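You operate a simulated robot arm through the tools that you are given. There is no shell and no other tool.

You run a simulated robot arm. Do the job below in one go: nothing can be reset, and whatever is moved stays where it is left.

Task
Rig the spindle for a small wheel: sleeve on, then cone two; set rim 8 inch and static.

Only the result counts: the job must be done as asked and must still hold three seconds after the hand-in. Knocking over, shifting, dropping, spilling or breaking anything else fails it.

Robot
A 7-joint arm with a two-finger parallel gripper, fixed in place. Base frame: the origin is at the foot of the arm, x ahead of it, y to its left, z up. Units: cm, degrees, N and s.
Its first joint turns from -149.0 to 149.0 degrees. Payload 3.43 kg.
The tool frame sits at the grasp point between the pads (the TCP): z along the fingers, y along the line on which they close. The tips reach 3 cm beyond it. Largest opening 9.4 cm; finger width 2.8, thickness 1; the body of the gripper, 5 by 9.6 cm, starts 5.5 cm behind the TCP.
Orientation is that of the tool frame in the base frame, as a unit quaternion [w, x, y, z]. With the fingers straight down and closing along the base's y, the tool's x points along the base's -x, its y along +y and its z along -z.

Tools
- The arm moves only by the tool play_rows. Its argument "deltas" is a list of rows, each a list of 6 numbers: the shift along the tool's x, y, z in units of 20 mm (1.0 is 20 mm), then the turn, a rotation vector about the tool's x, y, z in units of 5 degrees (1.0 is 5 degrees). In form: [[x, y, z, ax, ay, az], ...]. A call has 1 to 20 rows; each row shifts and turns the commanded pose from where the row before left it, along the tool's axes as they then stand. "gripper" is the closure, from 0 (fully open) to 1 (shut), set as the call begins (left out, the last holds). A call with a number of a shift or a turn outside -1 to 1 is refused whole. Rows are played at 5 a second. More than 5 cm and 8.6 degrees between two rows, or a gripper value outside its range, and nothing of the call is played. Where a pose cannot be reached the arm comes as near as it can. A force on the tool above 40 N (or 10 N above the force at the start of the call, whichever is more), or a blocked arm, ends the call early, and 0.2 s more pass. The fingers move at their own pace (about 4.5 cm/s each) and stop on an object; they squeeze with about 23 N. The grip force told is the motor's: it shows also when the fingers shut on nothing. Time passes only in rows, and 0.2 s behind the last, so rows that do not move let the fingers close. The reply holds the time, the measured pose of the TCP, the force on the tool along the base axes, the opening and the grip force, in the units named above and with some noise, with the torque about the TCP (base axes, N m) and any sound that the robot's microphone picked up.
- Cameras (640 x 400 px; columns grow to the right, rows downward): "scene" is fixed at [21.99, 49.9, 118.72]; the picture's right is [0.04, -1.00, 0.00], its down [-0.50, -0.02, -0.87] and it looks along [0.86, 0.03, -0.50] (base axes); focal length 214 px, centre (320, 200). "wrist" rides on the gripper at [7.6, 1.4, -10.3] in the tool frame; the picture's right is [-0.18, 0.98, 0.00], its down [-0.75, -0.14, -0.64] and it looks along [-0.63, -0.12, 0.77] (tool axes); focal length 243 px, centre (320, 200). There is no depth. A picture from a camera that has moved, and an enlarged one, comes with that camera's place and axes in the base frame and with its lens.
- snapshot(camera): a new picture of that camera. The clock stands still meanwhile.
- enlarge(camera, box): a new picture of the part [left, top, right, bottom] of that camera's present view, enlarged. The clock stands still meanwhile.
- sign_off(): hands the job in; it is judged then, once.

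Nothing tells you positions but the pictures and the camera data. Unless the task says otherwise, let go and move clear before handing in.

The tools are called after "Call:" by a JSON object that holds its "fn" and its "kwargs". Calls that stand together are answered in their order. play_rows: Moves the arm, as the interface text tells. Its arguments: {"type":"object","properties":{"deltas":{"type":"array"},"gripper":{"type":"number"}},"required":["deltas"]} The other tools are called the same way: snapshot (camera) takes a picture; enlarge (camera, box) takes an enlarged picture of a part of a camera's view; sign_off () hands the job in.

At the start:

```text
time_s: 0.0
ee_pos: [73.37, 66.16, 112.27]
tool_rot: [0.0, 0.0, 1.0, 0.0]
ft_force: [-0.2, 0.4, 0.1]
ft_torque: [0.03, 0.01, 0.0]
width: 9.37
grip_force: 0.0
```

scene: 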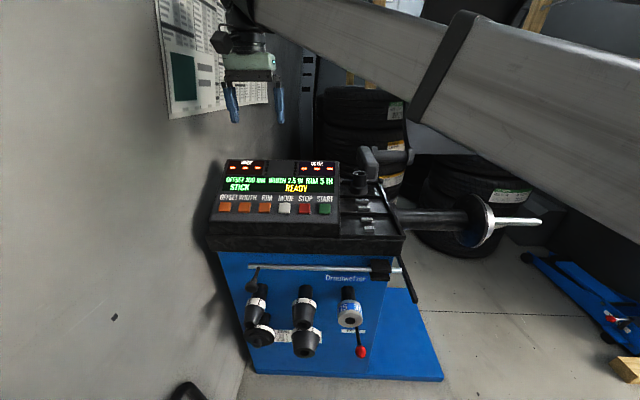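
wrist: 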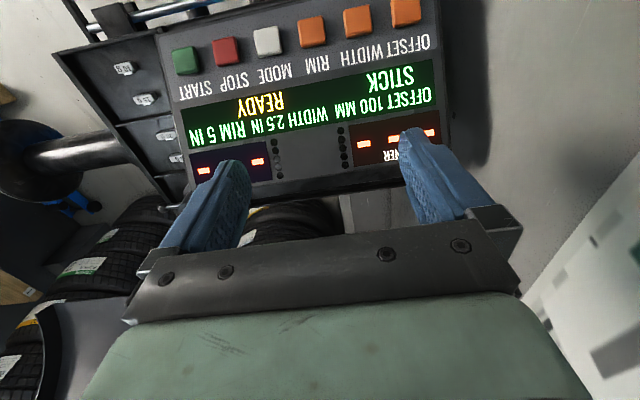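

I see a wheel balancer with a button panel, a spindle pointing to the right, and cones and a sleeve hung on pegs on its front. I'll look closer at each part before moving.

Call:
{"fn": "enlarge", "kwargs": {"camera": "scene", "box": [200, 150, 350, 244]}}

Call:
{"fn": "enlarge", "kwargs": {"camera": "scene", "box": [230, 260, 390, 360]}}

Call:
{"fn": "enlarge", "kwargs": {"camera": "scene", "box": [340, 140, 560, 278]}}

Call:
{"fn": "enlarge", "kwargs": {"camera": "scene", "box": [150, 0, 310, 130]}}

```text
4.26 times, centred on (275, 197) of scene
camera zoom: at [21.99, 49.9, 118.72], right [0.04, -1.0, 0.0], down [-0.5, -0.02, -0.87], along [0.86, 0.03, -0.5], focal length 913 px, centre (512, 213)
```

zoom: 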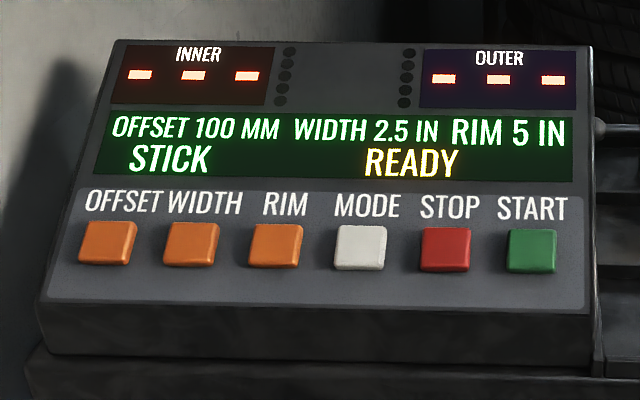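

```text
4.00 times, centred on (310, 310) of scene
camera zoom: at [21.99, 49.9, 118.72], right [0.04, -1.0, 0.0], down [-0.5, -0.02, -0.87], along [0.86, 0.03, -0.5], focal length 858 px, centre (360, -240)
```

zoom: 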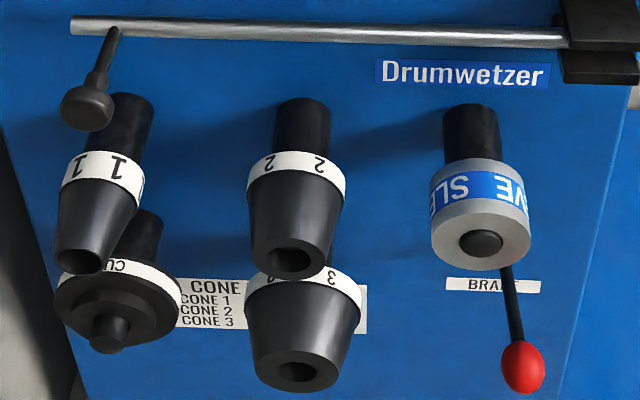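

```text
2.90 times, centred on (450, 209) of scene
camera zoom: at [21.99, 49.9, 118.72], right [0.04, -1.0, 0.0], down [-0.5, -0.02, -0.87], along [0.86, 0.03, -0.5], focal length 622 px, centre (-57, 174)
```

zoom: 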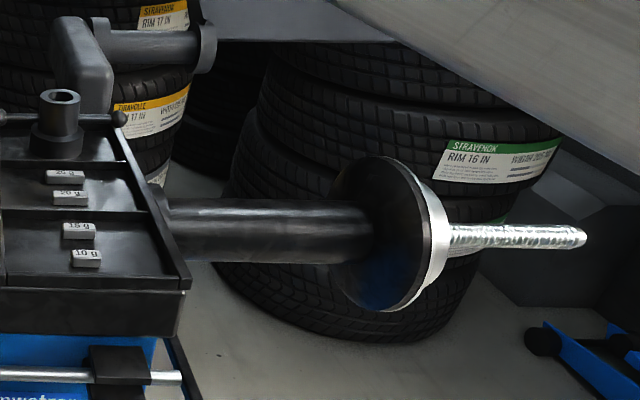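

```text
3.08 times, centred on (230, 65) of scene
camera zoom: at [21.99, 49.9, 118.72], right [0.04, -1.0, 0.0], down [-0.5, -0.02, -0.87], along [0.86, 0.03, -0.5], focal length 660 px, centre (597, 615)
```

zoom: 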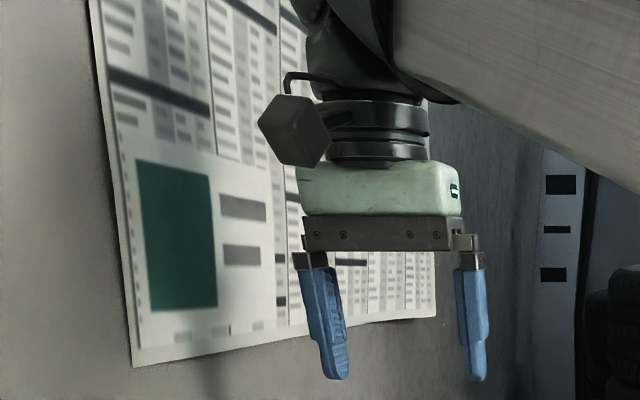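

Let me look at the plates and labels in more detail.

Call:
{"fn": "enlarge", "kwargs": {"camera": "scene", "box": [265, 322, 330, 352]}}

Call:
{"fn": "enlarge", "kwargs": {"camera": "scene", "box": [240, 280, 300, 350]}}

Call:
{"fn": "enlarge", "kwargs": {"camera": "scene", "box": [330, 280, 390, 360]}}

Call:
{"fn": "enlarge", "kwargs": {"camera": "scene", "box": [150, 0, 220, 120]}}

Call:
{"fn": "enlarge", "kwargs": {"camera": "scene", "box": [440, 180, 550, 260]}}

Call:
{"fn": "enlarge", "kwargs": {"camera": "wrist", "box": [150, 0, 450, 200]}}

Call:
{"fn": "enlarge", "kwargs": {"camera": "scene", "box": [340, 140, 420, 250]}}

```text
9.85 times, centred on (298, 337) of scene
camera zoom: at [21.99, 49.9, 118.72], right [0.04, -1.0, 0.0], down [-0.5, -0.02, -0.87], along [0.86, 0.03, -0.5], focal length 2112 px, centre (542, -1149)
```

zoom: 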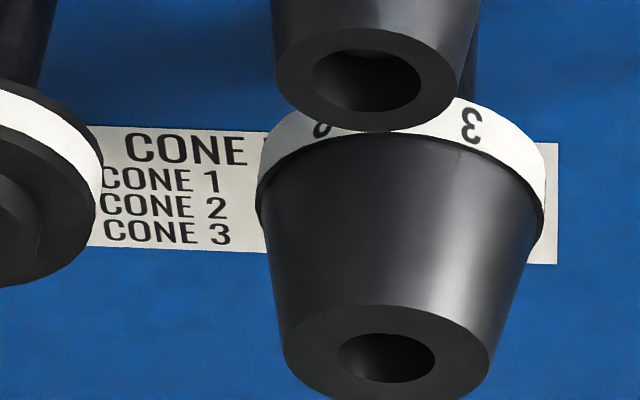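

```text
5.71 times, centred on (270, 315) of scene
camera zoom: at [21.99, 49.9, 118.72], right [0.04, -1.0, 0.0], down [-0.5, -0.02, -0.87], along [0.86, 0.03, -0.5], focal length 1226 px, centre (606, -457)
```

zoom: 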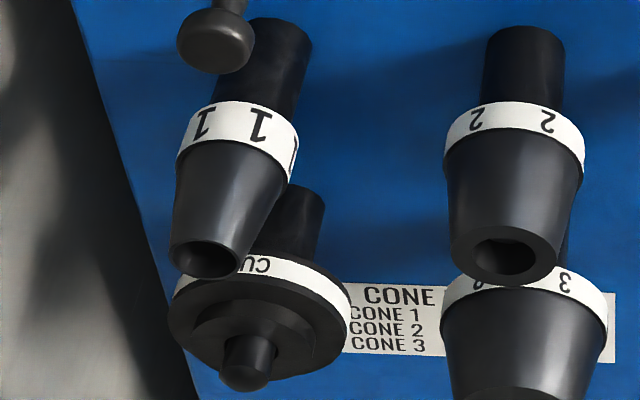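

```text
5.00 times, centred on (360, 320) of scene
camera zoom: at [21.99, 49.9, 118.72], right [0.04, -1.0, 0.0], down [-0.5, -0.02, -0.87], along [0.86, 0.03, -0.5], focal length 1072 px, centre (120, -400)
```

zoom: 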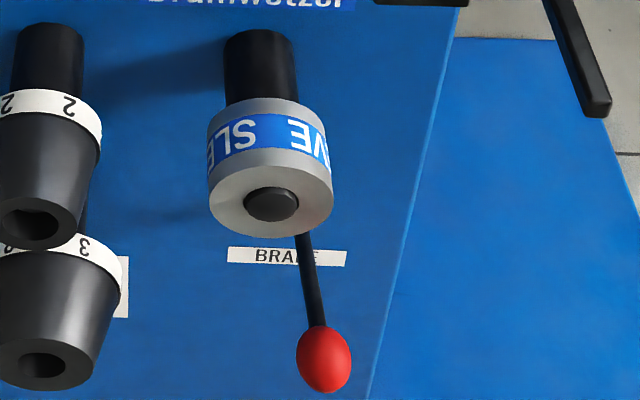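

```text
3.33 times, centred on (185, 60) of scene
camera zoom: at [21.99, 49.9, 118.72], right [0.04, -1.0, 0.0], down [-0.5, -0.02, -0.87], along [0.86, 0.03, -0.5], focal length 715 px, centre (770, 667)
```

zoom: 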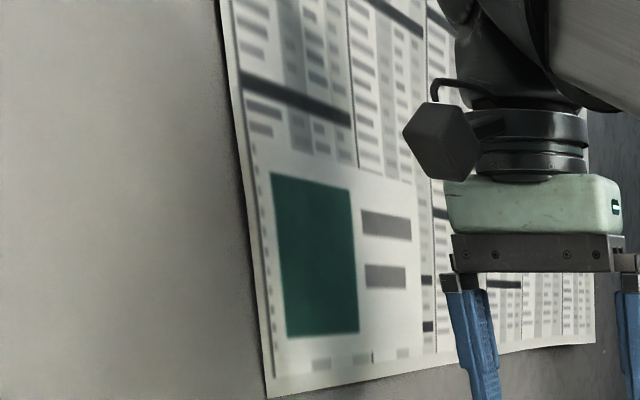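

```text
5.00 times, centred on (495, 220) of scene
camera zoom: at [21.99, 49.9, 118.72], right [0.04, -1.0, 0.0], down [-0.5, -0.02, -0.87], along [0.86, 0.03, -0.5], focal length 1072 px, centre (-555, 100)
```

zoom: 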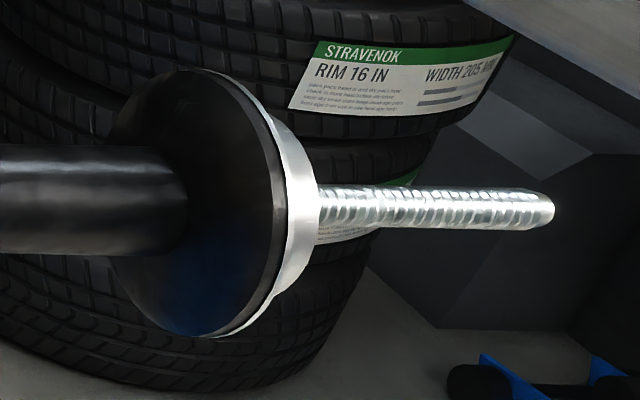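

```text
2.00 times, centred on (300, 100) of wrist
camera zoom: at [65.83, 67.63, 122.55], right [0.18, 0.98, 0.0], down [0.75, -0.14, 0.64], along [0.63, -0.12, -0.77], focal length 485 px, centre (360, 400)
```

zoom: 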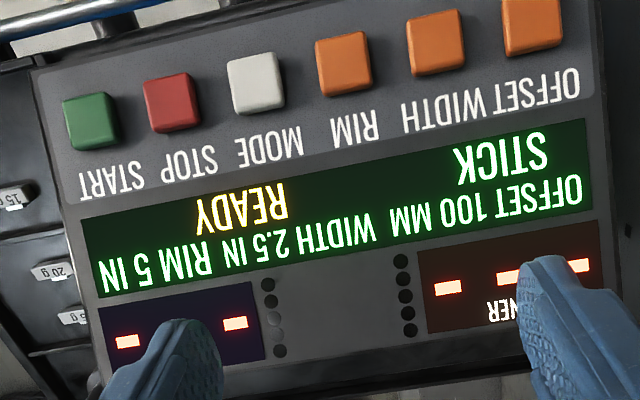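

```text
3.64 times, centred on (380, 195) of scene
camera zoom: at [21.99, 49.9, 118.72], right [0.04, -1.0, 0.0], down [-0.5, -0.02, -0.87], along [0.86, 0.03, -0.5], focal length 780 px, centre (102, 218)
```

zoom: 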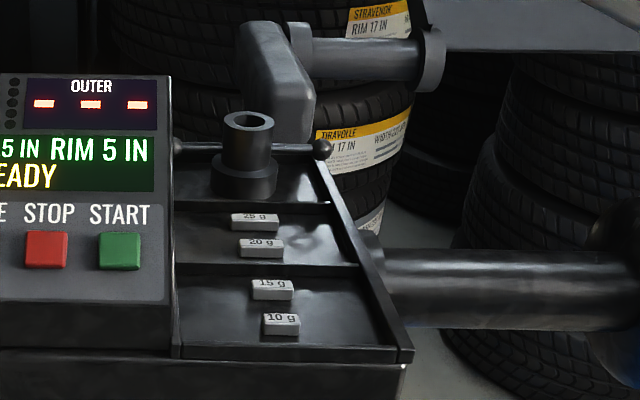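

Triangulating the two views puts the six buttons on a slope of about 33°, at x≈69, z≈89. RIM is near y=66 and MODE near y=61. I'll close the fingers, tilt the tool square to the panel and hover over RIM.

Call:
{"fn": "play_rows", "kwargs": {"deltas": [[0, 0, 0, 0, -0.95, 0], [0, 0, 0, 0, -0.95, 0], [0, 0, 0, 0, -0.95, 0], [0, 0, 0, 0, -0.95, 0], [0, 0, 0, 0, -0.95, 0], [0, 0, 0, 0, -0.95, 0], [0, 0, 0, 0, -0.9, 0], [0.92, 0, 0.56, 0, 0, 0], [0.92, 0, 0.56, 0, 0, 0], [0.92, 0, 0.56, 0, 0, 0], [0.92, 0, 0.56, 0, 0, 0], [0.92, 0, 0.56, 0, 0, 0], [0.92, 0, 0.56, 0, 0, 0], [0.92, 0, 0.56, 0, 0, 0], [0.92, 0, 0.56, 0, 0, 0], [0.92, 0, 0.56, 0, 0, 0], [0, 0, 0, 0, 0, 0]], "gripper": 1}}

Call:
{"fn": "snapshot", "kwargs": {"camera": "scene"}}

Call:
{"fn": "snapshot", "kwargs": {"camera": "wrist"}}

Call:
{"fn": "enlarge", "kwargs": {"camera": "scene", "box": [200, 130, 350, 244]}}

```text
time_s: 3.6
ee_pos: [64.95, 65.99, 94.94]
tool_rot: [0.284, 0.0, 0.959, 0.0]
ft_force: [-0.4, 0.0, -0.1]
ft_torque: [-0.02, -0.04, -0.02]
width: 0.01
grip_force: 23.1
```

```text
taken
```

scene: 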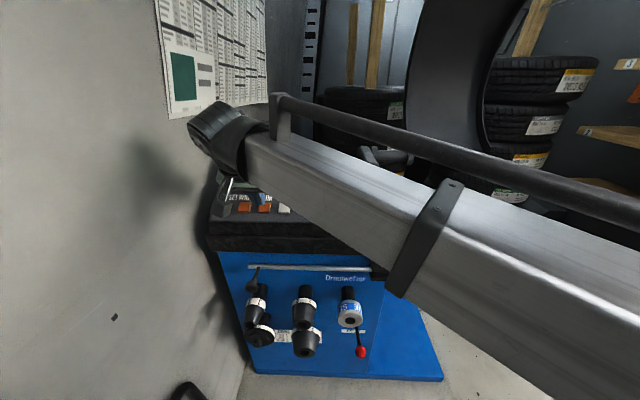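

```text
taken
camera wrist: at [53.04, 67.49, 99.32], right [0.15, 0.98, 0.1], down [0.28, -0.14, 0.95], along [0.95, -0.12, -0.3], focal length 243 px, centre (320, 200)
```

wrist: 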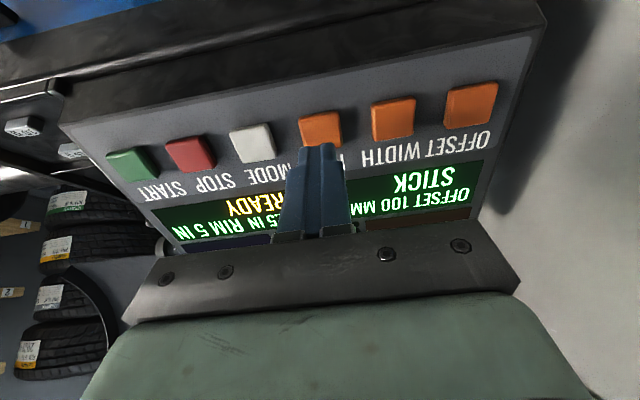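

```text
3.51 times, centred on (275, 187) of scene
camera zoom: at [21.99, 49.9, 118.72], right [0.04, -1.0, 0.0], down [-0.5, -0.02, -0.87], along [0.86, 0.03, -0.5], focal length 752 px, centre (478, 246)
```

zoom: 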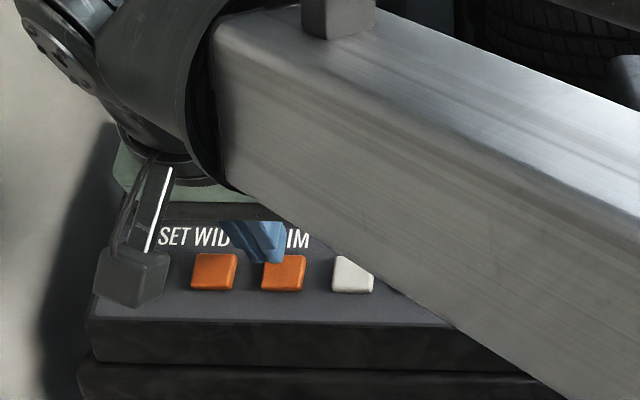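

The fingertips sit right over the RIM button, about 4 cm off. I'll go in to just short of it, then press in small steps.

Call:
{"fn": "play_rows", "kwargs": {"deltas": [[0, 0, 0.6, 0, 0, 0], [0, 0, 0.5, 0, 0, 0], [0, 0, 0.4, 0, 0, 0], [0, 0, 0.2, 0, 0, 0], [0, 0, 0, 0, 0, 0]]}}

Call:
{"fn": "snapshot", "kwargs": {"camera": "wrist"}}

Call:
{"fn": "enlarge", "kwargs": {"camera": "scene", "box": [220, 170, 300, 224]}}

```text
time_s: 4.8
ee_pos: [66.93, 66.16, 92.05]
tool_rot: [0.284, 0.0, 0.959, 0.0]
ft_force: [-1.2, -0.9, -0.1]
ft_torque: [-0.02, 0.01, 0.0]
width: 0.03
grip_force: 22.8
```

```text
taken
camera wrist: at [54.96, 67.67, 96.4], right [0.15, 0.98, 0.1], down [0.28, -0.14, 0.95], along [0.95, -0.12, -0.3], focal length 243 px, centre (320, 200)
```

wrist: 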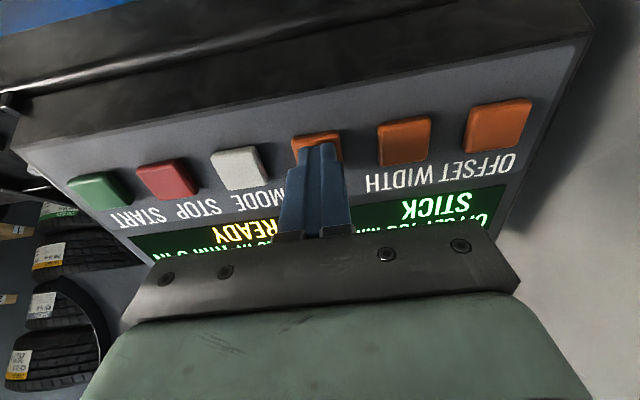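

```text
7.41 times, centred on (260, 197) of scene
camera zoom: at [21.99, 49.9, 118.72], right [0.04, -1.0, 0.0], down [-0.5, -0.02, -0.87], along [0.86, 0.03, -0.5], focal length 1589 px, centre (764, 222)
```

zoom: 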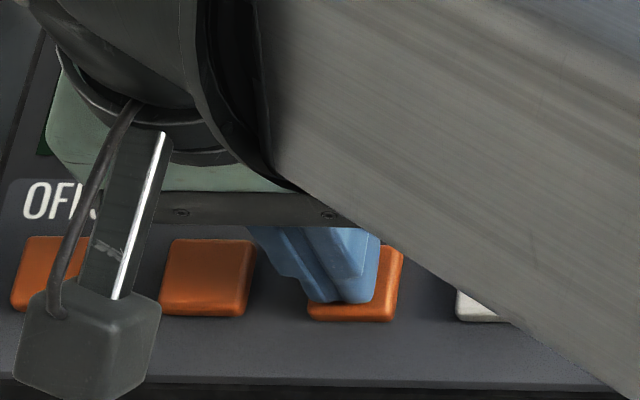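

Nearly touching the button. I'll press by small steps and listen for the click.

Call:
{"fn": "play_rows", "kwargs": {"deltas": [[0, 0, 0.1, 0, 0, 0], [0, 0, 0.1, 0, 0, 0], [0, 0, 0.1, 0, 0, 0], [0, 0, 0.1, 0, 0, 0]]}}

Call:
{"fn": "snapshot", "kwargs": {"camera": "wrist"}}

```text
time_s: 5.8
ee_pos: [67.03, 66.16, 91.78]
tool_rot: [0.285, -0.001, 0.959, 0.001]
ft_force: [-11.5, -2.5, 17.9]
ft_torque: [-0.11, 0.29, 0.04]
width: 0.0
grip_force: 23.1
heard: click
stopped in row 4: the force on the tool passed its limit at 44 N (the readings are from after the stop); the commanded pose is now the measured one
```

```text
taken
camera wrist: at [55.08, 67.63, 96.15], right [0.15, 0.98, 0.1], down [0.28, -0.14, 0.95], along [0.95, -0.12, -0.3], focal length 243 px, centre (320, 200)
```

wrist: 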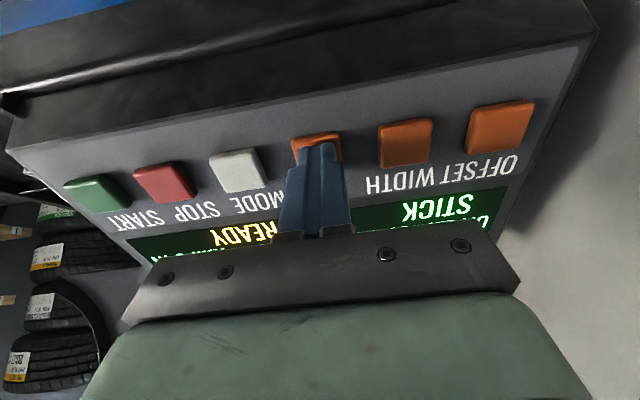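

A click was heard. I'll back off and read the display.

Call:
{"fn": "play_rows", "kwargs": {"deltas": [[0, 0, -0.3, 0, 0, 0], [0, 0, -0.7, 0, 0, 0], [0, 0, -1, 0, 0, 0], [0, 0, 0, 0, 0, 0]]}}

Call:
{"fn": "snapshot", "kwargs": {"camera": "wrist"}}

Call:
{"fn": "enlarge", "kwargs": {"camera": "wrist", "box": [120, 120, 520, 260]}}

```text
time_s: 6.8
ee_pos: [64.88, 66.09, 94.97]
tool_rot: [0.285, 0.0, 0.959, 0.001]
ft_force: [0.4, -0.7, 0.1]
ft_torque: [0.0, 0.0, 0.02]
width: 0.0
grip_force: 23.3
```

```text
taken
camera wrist: at [53.1, 67.65, 99.33], right [0.15, 0.98, 0.1], down [0.28, -0.14, 0.95], along [0.95, -0.12, -0.3], focal length 243 px, centre (320, 200)
```

wrist: 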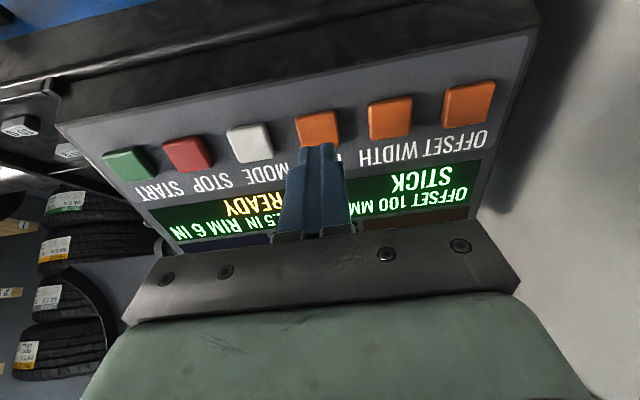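

```text
1.60 times, centred on (320, 190) of wrist
camera zoom: at [53.1, 67.65, 99.33], right [0.15, 0.98, 0.1], down [0.28, -0.14, 0.95], along [0.95, -0.12, -0.3], focal length 388 px, centre (320, 216)
```

zoom: 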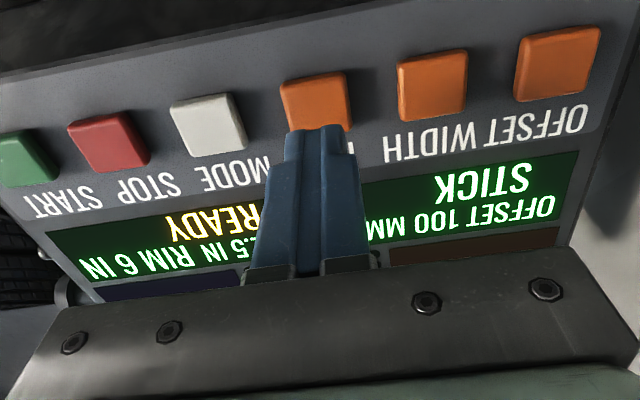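

One press takes RIM from 5 to 6. I'll press again with a release in between, then check.

Call:
{"fn": "play_rows", "kwargs": {"deltas": [[0, 0, 0.6, 0, 0, 0], [0, 0, 0.6, 0, 0, 0], [0, 0, 0.4, 0, 0, 0], [0, 0, 0.1, 0, 0, 0], [0, 0, 0.1, 0, 0, 0], [0, 0, 0.1, 0, 0, 0], [0, 0, 0.1, 0, 0, 0], [0, 0, 0.1, 0, 0, 0]]}}

Call:
{"fn": "play_rows", "kwargs": {"deltas": [[0, 0, -0.4, 0, 0, 0], [0, 0, -0.6, 0, 0, 0], [0, 0, -0.9, 0, 0, 0], [0, 0, 0, 0, 0, 0]]}}

Call:
{"fn": "enlarge", "kwargs": {"camera": "wrist", "box": [120, 120, 520, 260]}}

```text
time_s: 8.6
ee_pos: [67.14, 66.17, 91.7]
tool_rot: [0.286, 0.0, 0.958, 0.002]
ft_force: [-20.6, -3.9, 35.0]
ft_torque: [-0.2, 0.48, -0.03]
width: 0.0
grip_force: 23.1
heard: click
```

```text
time_s: 9.6
ee_pos: [65.0, 66.4, 94.5]
tool_rot: [0.285, 0.0, 0.959, 0.001]
ft_force: [-0.3, -0.3, -0.4]
ft_torque: [-0.01, 0.01, -0.02]
width: 0.0
grip_force: 23.4
```

```text
1.60 times, centred on (320, 190) of wrist
camera zoom: at [53.24, 67.87, 98.92], right [0.15, 0.98, 0.1], down [0.28, -0.14, 0.95], along [0.95, -0.12, -0.3], focal length 388 px, centre (320, 216)
```

zoom: 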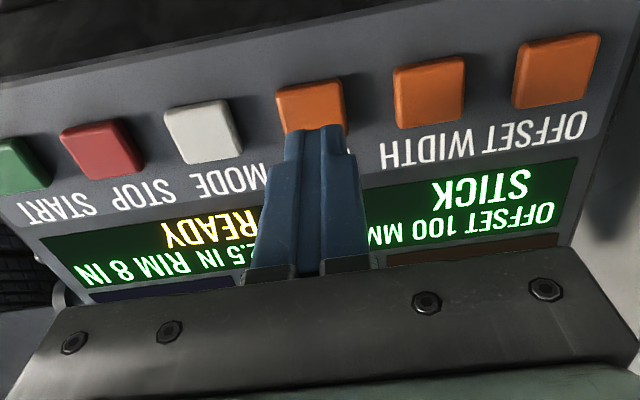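

The display seems to read RIM 8 already; I'll enlarge to be sure.

Call:
{"fn": "enlarge", "kwargs": {"camera": "wrist", "box": [150, 200, 290, 250]}}

Call:
{"fn": "play_rows", "kwargs": {"deltas": [[0, -0.87, -0.6, 0, 0, 0], [0, -0.87, 0, 0, 0, 0], [0, -0.96, 0, 0, 0, 0], [0, 0, 0, 0, 0, 0]]}}

Call:
{"fn": "snapshot", "kwargs": {"camera": "wrist"}}

Call:
{"fn": "enlarge", "kwargs": {"camera": "wrist", "box": [150, 150, 450, 250]}}

```text
4.57 times, centred on (220, 225) of wrist
camera zoom: at [53.24, 67.87, 98.92], right [0.15, 0.98, 0.1], down [0.28, -0.14, 0.95], along [0.95, -0.12, -0.3], focal length 1109 px, centre (777, 86)
```

zoom: 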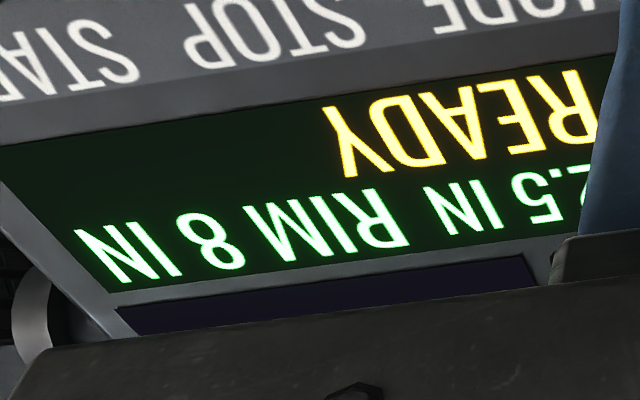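

```text
time_s: 10.6
ee_pos: [64.48, 60.64, 95.5]
tool_rot: [0.285, -0.001, 0.959, 0.001]
ft_force: [-0.9, 0.5, 0.1]
ft_torque: [-0.02, 0.01, 0.01]
width: 0.0
grip_force: 23.4
```

```text
taken
camera wrist: at [52.61, 62.14, 100.04], right [0.15, 0.98, 0.1], down [0.28, -0.14, 0.95], along [0.95, -0.12, -0.3], focal length 243 px, centre (320, 200)
```

wrist: 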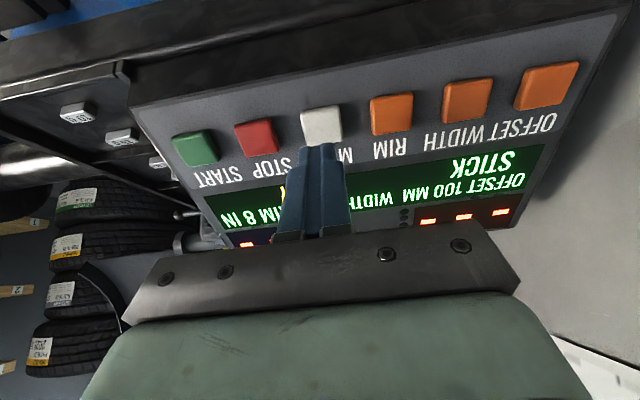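

```text
2.13 times, centred on (300, 200) of wrist
camera zoom: at [52.61, 62.14, 100.04], right [0.15, 0.98, 0.1], down [0.28, -0.14, 0.95], along [0.95, -0.12, -0.3], focal length 518 px, centre (363, 200)
```

zoom: 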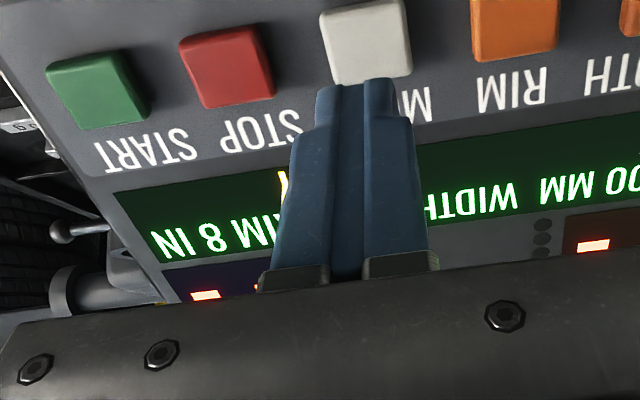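

RIM reads 8 IN. The tool now hovers over MODE (white); I'll press it and read the mode, which now shows STICK.

Call:
{"fn": "play_rows", "kwargs": {"deltas": [[0, 0.05, 0.8, 0, 0, 0], [0, 0, 0.7, 0, 0, 0], [0, 0, 0.45, 0, 0, 0], [0, 0, 0.1, 0, 0, 0], [0, 0, 0.1, 0, 0, 0], [0, 0, 0.1, 0, 0, 0], [0, 0, 0.1, 0, 0, 0], [0, 0, 0.1, 0, 0, 0]]}}

Call:
{"fn": "play_rows", "kwargs": {"deltas": [[0, 0, -0.4, 0, 0, 0], [0, 0, -0.6, 0, 0, 0], [0, 0, -0.9, 0, 0, 0], [0, 0, 0, 0, 0, 0]]}}

Call:
{"fn": "snapshot", "kwargs": {"camera": "wrist"}}

Call:
{"fn": "enlarge", "kwargs": {"camera": "wrist", "box": [300, 120, 580, 240]}}

```text
time_s: 12.4
ee_pos: [67.06, 60.79, 91.73]
tool_rot: [0.285, 0.0, 0.958, 0.002]
ft_force: [-13.4, -0.4, 21.5]
ft_torque: [-0.06, 0.39, 0.01]
width: 0.0
grip_force: 23.1
heard: click
```

```text
time_s: 13.4
ee_pos: [65.3, 60.96, 94.56]
tool_rot: [0.284, -0.001, 0.959, 0.001]
ft_force: [1.1, 0.9, 0.0]
ft_torque: [0.0, 0.01, 0.0]
width: 0.0
grip_force: 23.3
```

```text
taken
camera wrist: at [53.31, 62.52, 99.09], right [0.15, 0.98, 0.1], down [0.28, -0.14, 0.95], along [0.95, -0.12, -0.3], focal length 243 px, centre (320, 200)
```

wrist: 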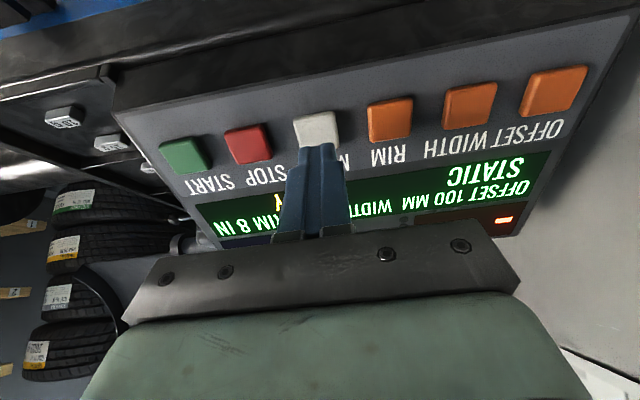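

```text
2.29 times, centred on (440, 180) of wrist
camera zoom: at [53.31, 62.52, 99.09], right [0.15, 0.98, 0.1], down [0.28, -0.14, 0.95], along [0.95, -0.12, -0.3], focal length 555 px, centre (46, 246)
```

zoom: 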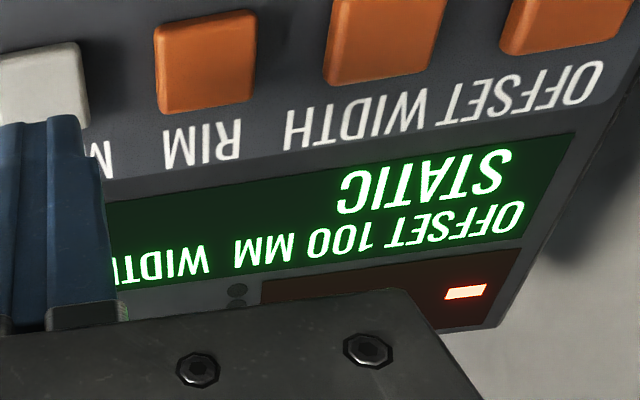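

The display shows STATIC and RIM 8, so the panel is set. Next I'll back away from the panel and come down in front of the pegs for a closer look.

Call:
{"fn": "play_rows", "kwargs": {"deltas": [[0, 0, -0.5, 0, 0, 0], [0.8, -0.65, -0.52, 0, 0, 0], [0.8, -0.65, -0.52, 0, 0, 0], [0.8, -0.65, -0.52, 0, 0, 0], [0.8, -0.65, -0.52, 0, 0, 0], [0.8, -0.65, -0.52, 0, 0, 0], [0.8, -0.65, -0.52, 0, 0, 0], [0.8, -0.65, -0.52, 0, 0, 0], [0.8, -0.65, -0.52, 0, 0, 0], [0.575, 0, 0.885, 0, 0, 0], [0.575, 0, 0.885, 0, 0, 0], [0.575, 0, 0.885, 0, 0, 0], [0.575, 0, 0.885, 0, 0, 0], [0.575, 0, 0.885, 0, 0, 0], [0.575, 0, 0.885, 0, 0, 0], [0.575, 0, 0.885, 0, 0, 0], [0, 0, 0, 0, 0, 0]]}}

Call:
{"fn": "snapshot", "kwargs": {"camera": "wrist"}}

Call:
{"fn": "snapshot", "kwargs": {"camera": "scene"}}

```text
time_s: 17.0
ee_pos: [49.57, 50.53, 80.51]
tool_rot: [0.285, -0.001, 0.959, 0.001]
ft_force: [-0.7, 0.2, 0.2]
ft_torque: [0.02, 0.0, 0.03]
width: 0.0
grip_force: 22.5
```

```text
taken
camera wrist: at [37.49, 51.94, 84.96], right [0.15, 0.98, 0.1], down [0.28, -0.14, 0.95], along [0.95, -0.12, -0.3], focal length 243 px, centre (320, 200)
```

wrist: 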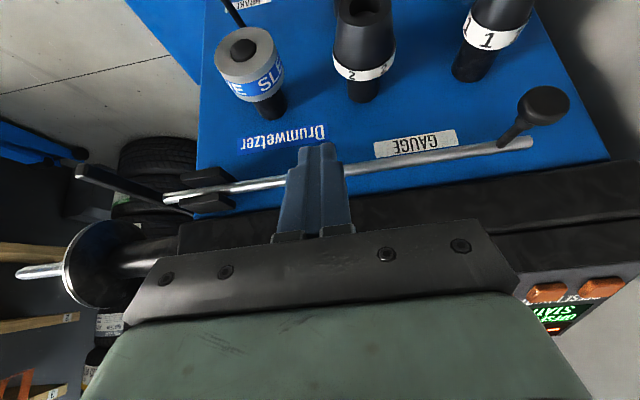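

```text
taken
```

scene: 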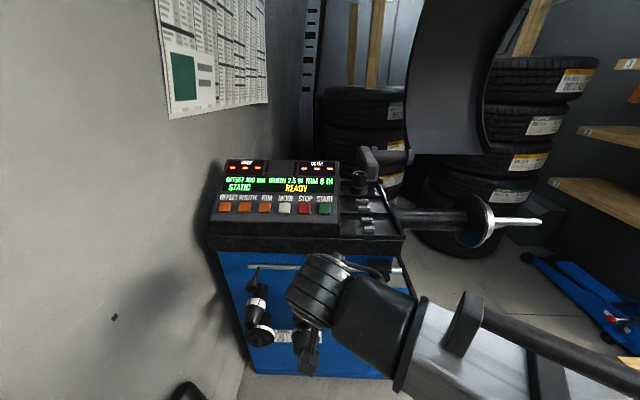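

I have first triangulations. The sleeve's end is near (57, 43, 60), the tip of cone 2 near (54.5, 55.6, 61), and the spindle axis at about x 82.5, z 77, with the rod from y −6 to −21. A lower and more level view will sharpen the pegs' positions.

Call:
{"fn": "play_rows", "kwargs": {"deltas": [[0.8, 0, -0.5, 0, 0, 0], [0.8, 0, -0.5, 0, 0, 0], [0.8, 0, -0.5, 0, 0, 0], [0.546, 0, 0.838, 0, 0, 0], [0.546, 0, 0.838, 0, 0, 0], [0.546, 0, 0.838, 0, 0, 0], [0.546, 0, 0.838, 0, 0, 0], [0.546, 0, 0.838, 0, 0, 0], [0.546, 0, 0.838, 0, 0, 0], [0.546, 0, 0.838, 0, 0, 0], [0, 0, 0, 0, 0, 0]]}}

Call:
{"fn": "snapshot", "kwargs": {"camera": "wrist"}}

Call:
{"fn": "enlarge", "kwargs": {"camera": "wrist", "box": [160, 0, 480, 200]}}

```text
time_s: 19.4
ee_pos: [43.72, 50.59, 66.45]
tool_rot: [0.285, -0.001, 0.959, 0.001]
ft_force: [0.4, 1.0, 0.2]
ft_torque: [-0.02, 0.0, -0.01]
width: 0.0
grip_force: 23.4
```

```text
taken
camera wrist: at [31.8, 52.01, 70.91], right [0.15, 0.98, 0.1], down [0.28, -0.14, 0.95], along [0.95, -0.12, -0.3], focal length 243 px, centre (320, 200)
```

wrist: 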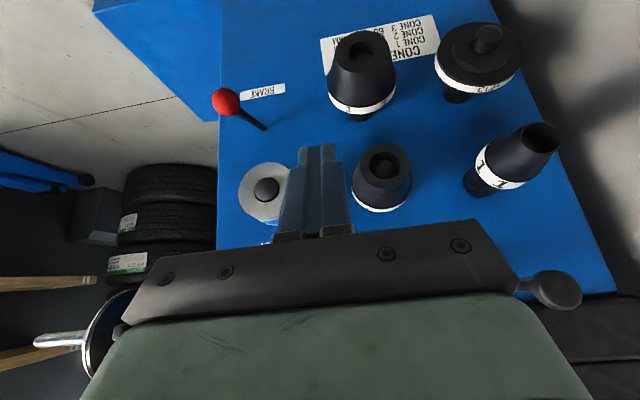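

```text
2.00 times, centred on (320, 100) of wrist
camera zoom: at [31.8, 52.01, 70.91], right [0.15, 0.98, 0.1], down [0.28, -0.14, 0.95], along [0.95, -0.12, -0.3], focal length 485 px, centre (320, 400)
```

zoom: 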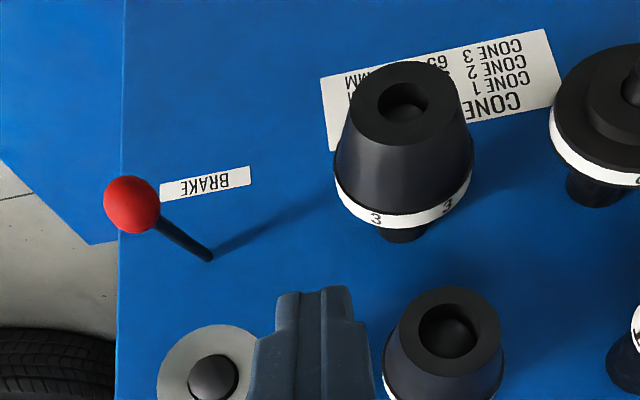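

The sleeve's peg tip is now at about (56.5, 42.9, 60.9) and the tip of cone 2 at (54.8, 55.5, 61.1), with the front face near x 66.6. A gauge lever sticks out at y≈30, z≈75, so I'll travel high. Before picking anything up I'll swing over empty-handed to study the spindle and test that the wrist can turn that way.

Call:
{"fn": "play_rows", "kwargs": {"deltas": [[-0.546, 0, -0.838, 0, 0, 0], [-0.546, 0, -0.838, 0, 0, 0], [-0.546, 0, -0.838, 0, 0, 0], [-0.546, 0, -0.838, 0, 0, 0], [-0.546, 0, -0.838, 0, 0, 0], [-0.546, 0, -0.838, 0, 0, 0], [-0.546, 0, -0.838, 0, 0, 0], [-0.546, 0, -0.838, 0, 0, 0], [-0.546, 0, -0.838, 0, 0, 0], [-0.546, 0, -0.838, 0, 0, 0], [-0.546, 0, -0.838, 0, 0, 0], [-0.546, 0, -0.838, 0, 0, 0], [-0.546, 0, -0.838, 0, 0, 0], [-0.546, 0, -0.838, 0, 0, 0], [-0.546, 0, -0.838, 0, 0, 0], [-0.546, 0, -0.838, 0, 0, 0], [-0.546, 0, -0.838, 0, 0, 0]]}}

Call:
{"fn": "play_rows", "kwargs": {"deltas": [[-0.62, -0.936, 0.405, 0, 0, 0], [-0.62, -0.936, 0.405, 0, 0, 0], [-0.62, -0.936, 0.405, 0, 0, 0], [-0.62, -0.936, 0.405, 0, 0, 0], [-0.62, -0.936, 0.405, 0, 0, 0], [-0.62, -0.936, 0.405, 0, 0, 0], [-0.62, -0.936, 0.405, 0, 0, 0], [-0.62, -0.936, 0.405, 0, 0, 0], [-0.62, -0.936, 0.405, 0, 0, 0], [-0.62, -0.936, 0.405, 0, 0, 0], [-0.62, -0.936, 0.405, 0, 0, 0]]}}

Call:
{"fn": "play_rows", "kwargs": {"deltas": [[-0.046, -0.972, 0.03, 0, 0, 0], [-0.046, -0.972, 0.03, 0, 0, 0], [-0.046, -0.972, 0.03, 0, 0, 0], [-0.046, -0.972, 0.03, 0, 0, 0], [-0.046, -0.972, 0.03, 0, 0, 0], [-0.046, -0.972, 0.03, 0, 0, 0], [-0.046, -0.972, 0.03, 0, 0, 0], [-0.046, -0.972, 0.03, 0, 0, 0], [-0.046, -0.972, 0.03, 0, 0, 0], [-0.046, -0.972, 0.03, 0, 0, 0], [-0.046, -0.972, 0.03, 0, 0, 0], [-0.046, -0.972, 0.03, 0, 0, 0], [-0.046, -0.972, 0.03, 0, 0, 0], [-0.046, -0.972, 0.03, 0, 0, 0], [-0.046, -0.972, 0.03, 0, 0, 0], [-0.046, -0.972, 0.03, 0, 0, 0], [-0.046, -0.972, 0.03, 0, 0, 0], [-0.046, -0.972, 0.03, 0, 0, 0]]}}

Call:
{"fn": "snapshot", "kwargs": {"camera": "scene"}}

Call:
{"fn": "snapshot", "kwargs": {"camera": "wrist"}}

```text
time_s: 23.0
ee_pos: [43.68, 50.42, 100.43]
tool_rot: [0.285, 0.0, 0.959, 0.001]
ft_force: [-1.1, 0.7, 0.4]
ft_torque: [0.04, 0.03, -0.02]
width: 0.0
grip_force: 22.9
```

```text
time_s: 25.4
ee_pos: [59.94, 30.08, 100.34]
tool_rot: [0.285, 0.0, 0.959, 0.001]
ft_force: [0.3, -0.3, 0.4]
ft_torque: [-0.01, -0.01, -0.03]
width: 0.0
grip_force: 23.3
```

```text
time_s: 29.2
ee_pos: [63.44, -4.56, 101.01]
tool_rot: [0.285, 0.0, 0.959, 0.001]
ft_force: [-0.7, -0.1, -0.1]
ft_torque: [0.0, 0.01, -0.02]
width: 0.0
grip_force: 23.4
out of reach, approached as far as the arm can: row 8, 9, 10, 12
```

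```text
taken
```

scene: 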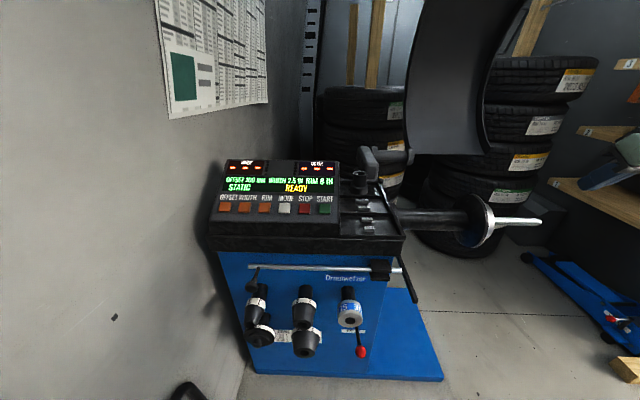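

```text
taken
camera wrist: at [51.53, -3.07, 105.28], right [0.15, 0.98, 0.1], down [0.28, -0.14, 0.95], along [0.95, -0.12, -0.3], focal length 243 px, centre (320, 200)
```

wrist: 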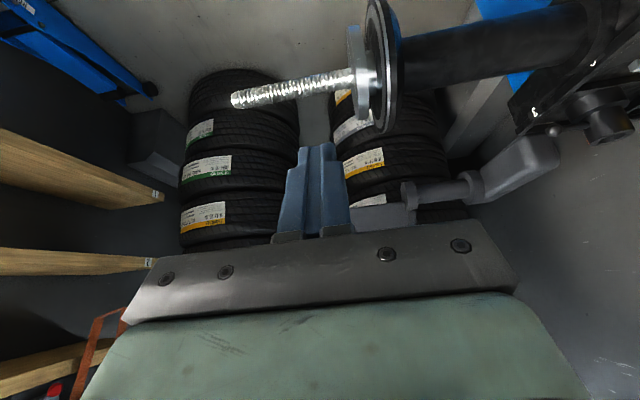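

The spindle is well in view from here. I'll enlarge it to fix its axis, tip and flange face.

Call:
{"fn": "enlarge", "kwargs": {"camera": "wrist", "box": [220, 0, 460, 150]}}

Call:
{"fn": "enlarge", "kwargs": {"camera": "scene", "box": [440, 180, 560, 255]}}

```text
2.67 times, centred on (340, 75) of wrist
camera zoom: at [51.53, -3.07, 105.28], right [0.15, 0.98, 0.1], down [0.28, -0.14, 0.95], along [0.95, -0.12, -0.3], focal length 647 px, centre (267, 533)
```

zoom: 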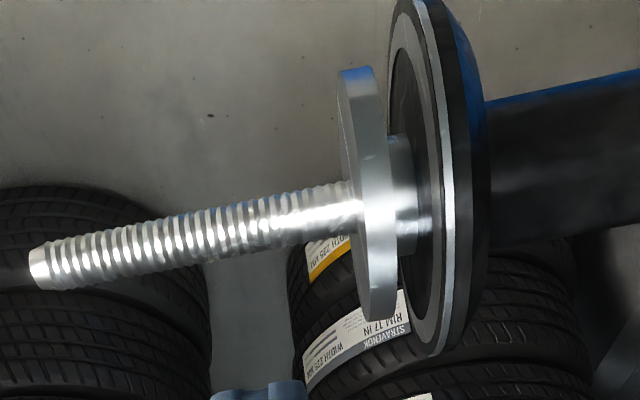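

```text
5.33 times, centred on (500, 218) of scene
camera zoom: at [21.99, 49.9, 118.72], right [0.04, -1.0, 0.0], down [-0.5, -0.02, -0.87], along [0.86, 0.03, -0.5], focal length 1144 px, centre (-640, 107)
```

zoom: 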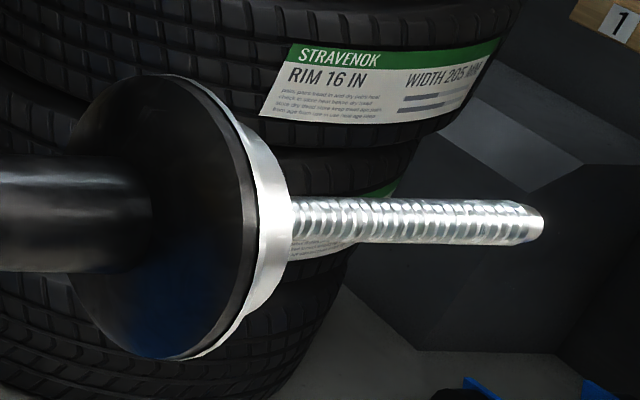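

The spindle has a small loose-looking disc in front of the big flange, and the rod tip is near (80, −18, 79). I'll move to the open side and try turning the tool 90° to face along the spindle.

Call:
{"fn": "play_rows", "kwargs": {"deltas": [[-0.45, -0.963, 0.294, 0, 0, 0], [-0.45, -0.963, 0.294, 0, 0, 0], [-0.45, -0.963, 0.294, 0, 0, 0], [-0.45, -0.963, 0.294, 0, 0, 0], [-0.45, -0.963, 0.294, 0, 0, 0], [-0.45, -0.963, 0.294, 0, 0, 0], [-0.45, -0.963, 0.294, 0, 0, 0], [-0.45, -0.963, 0.294, 0, 0, 0]]}}

Call:
{"fn": "play_rows", "kwargs": {"deltas": [[0, 0, 0, -0.546, 0, -0.838], [0, 0, 0, -0.546, 0, -0.838], [0, 0, 0, -0.546, 0, -0.838], [0, 0, 0, -0.546, 0, -0.838], [0, 0, 0, -0.546, 0, -0.838], [0, 0, 0, -0.546, 0, -0.838], [0, 0, 0, -0.546, 0, -0.838], [0, 0, 0, -0.546, 0, -0.838], [0, 0, 0, -0.546, 0, -0.838]]}}

Call:
{"fn": "play_rows", "kwargs": {"deltas": [[0, 0, 0, -0.546, 0, -0.838], [0, 0, 0, -0.546, 0, -0.838], [0, 0, 0, -0.546, 0, -0.838], [0, 0, 0, -0.546, 0, -0.838], [0, 0, 0, -0.546, 0, -0.838], [0, 0, 0, -0.546, 0, -0.838], [0, 0, 0, -0.546, 0, -0.838], [0, 0, 0, -0.546, 0, -0.838], [0, 0, 0, -0.546, 0, -0.838]]}}

Call:
{"fn": "snapshot", "kwargs": {"camera": "wrist"}}

Call:
{"fn": "snapshot", "kwargs": {"camera": "scene"}}

```text
time_s: 31.0
ee_pos: [72.0, -20.29, 100.88]
tool_rot: [0.285, -0.001, 0.958, 0.002]
ft_force: [-0.4, 0.0, 0.1]
ft_torque: [0.02, 0.0, 0.02]
width: 0.0
grip_force: 22.8
```

```text
time_s: 33.0
ee_pos: [72.09, -19.92, 101.03]
tool_rot: [0.263, -0.369, 0.884, 0.112]
ft_force: [-0.5, 0.1, 1.2]
ft_torque: [-0.03, 0.02, -0.01]
width: 0.0
grip_force: 23.3
```

```text
time_s: 35.0
ee_pos: [72.26, -20.04, 100.91]
tool_rot: [-0.202, 0.678, -0.677, -0.203]
ft_force: [-0.5, -0.3, 0.1]
ft_torque: [0.0, -0.03, 0.0]
width: 0.0
grip_force: 23.0
```

```text
taken
camera wrist: at [70.9, -31.96, 105.36], right [-0.98, 0.15, 0.1], down [0.14, 0.28, 0.95], along [0.12, 0.95, -0.3], focal length 243 px, centre (320, 200)
```

wrist: 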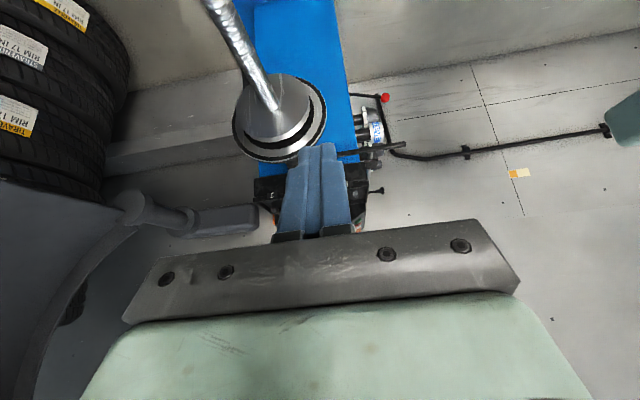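

```text
taken
```

scene: 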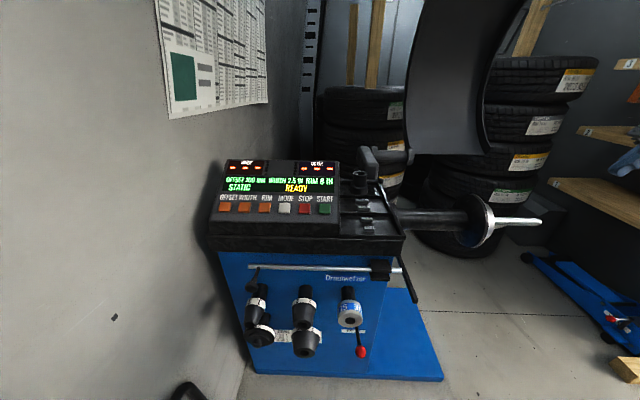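

The wrist turns that way without trouble. I'll open the fingers and come to a spot just outside the rod tip to view it end-on.

Call:
{"fn": "play_rows", "kwargs": {"deltas": [[0.968, -0.456, 0.34, 0, 0, 0], [0.968, -0.456, 0.34, 0, 0, 0], [0.968, -0.456, 0.34, 0, 0, 0], [0.968, -0.456, 0.34, 0, 0, 0], [0.968, -0.456, 0.34, 0, 0, 0], [0.968, -0.456, 0.34, 0, 0, 0], [0.968, -0.456, 0.34, 0, 0, 0], [0.968, -0.456, 0.34, 0, 0, 0], [0, 0, 0, 0, 0, 0]], "gripper": 0}}

Call:
{"fn": "snapshot", "kwargs": {"camera": "wrist"}}

Call:
{"fn": "enlarge", "kwargs": {"camera": "wrist", "box": [220, 50, 420, 175]}}

Call:
{"fn": "snapshot", "kwargs": {"camera": "scene"}}

```text
time_s: 37.0
ee_pos: [79.69, -29.96, 88.06]
tool_rot: [-0.201, 0.679, -0.677, -0.203]
ft_force: [0.5, 0.1, 0.2]
ft_torque: [-0.01, -0.03, -0.03]
width: 9.4
grip_force: 0.1
```

```text
taken
camera wrist: at [78.33, -41.83, 92.51], right [-0.98, 0.15, 0.1], down [0.14, 0.28, 0.95], along [0.12, 0.95, -0.3], focal length 243 px, centre (320, 200)
```

wrist: 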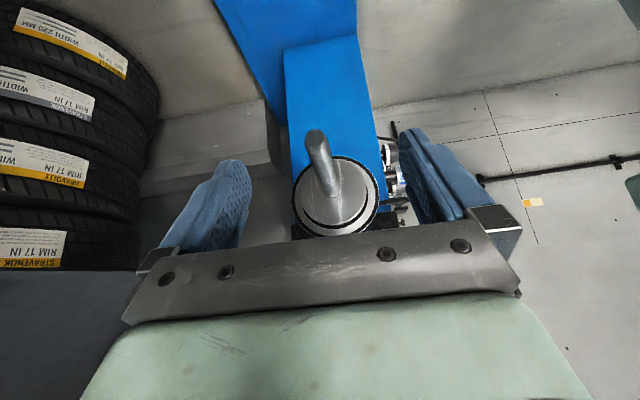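

```text
3.20 times, centred on (320, 112) of wrist
camera zoom: at [78.33, -41.83, 92.51], right [-0.98, 0.15, 0.1], down [0.14, 0.28, 0.95], along [0.12, 0.95, -0.3], focal length 776 px, centre (320, 480)
```

zoom: 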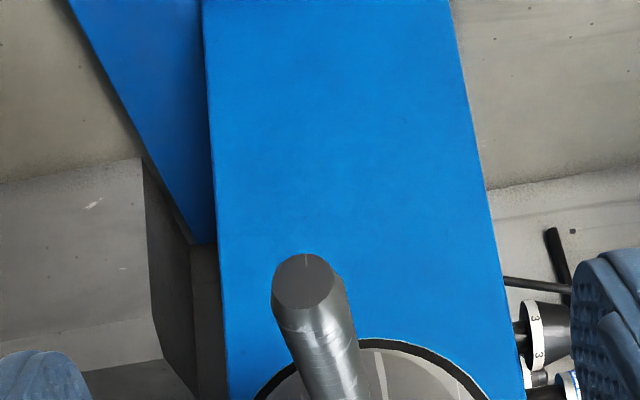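

```text
taken
```

scene: 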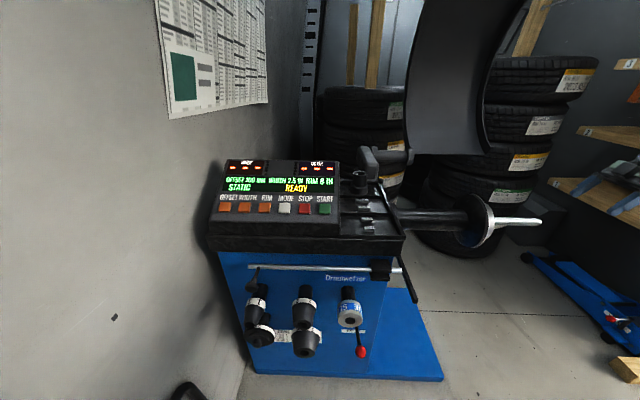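

The rod tip triangulates to about (81.1, −18.9, 78.2). I'll zoom in on the disc to check the rod's direction.

Call:
{"fn": "enlarge", "kwargs": {"camera": "wrist", "box": [270, 110, 400, 240]}}

Call:
{"fn": "enlarge", "kwargs": {"camera": "wrist", "box": [380, 120, 460, 220]}}

```text
3.08 times, centred on (335, 175) of wrist
camera zoom: at [78.33, -41.83, 92.51], right [-0.98, 0.15, 0.1], down [0.14, 0.28, 0.95], along [0.12, 0.95, -0.3], focal length 746 px, centre (274, 277)
```

zoom: 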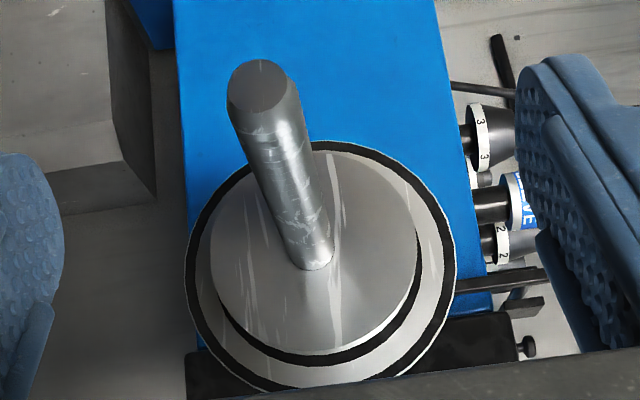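

```text
4.00 times, centred on (420, 170) of wrist
camera zoom: at [78.33, -41.83, 92.51], right [-0.98, 0.15, 0.1], down [0.14, 0.28, 0.95], along [0.12, 0.95, -0.3], focal length 970 px, centre (-80, 320)
```

zoom: 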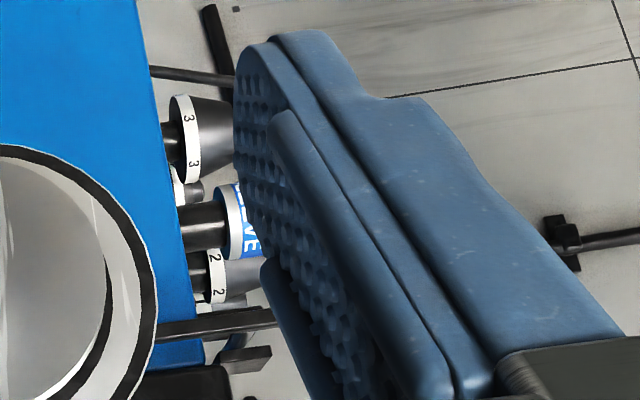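

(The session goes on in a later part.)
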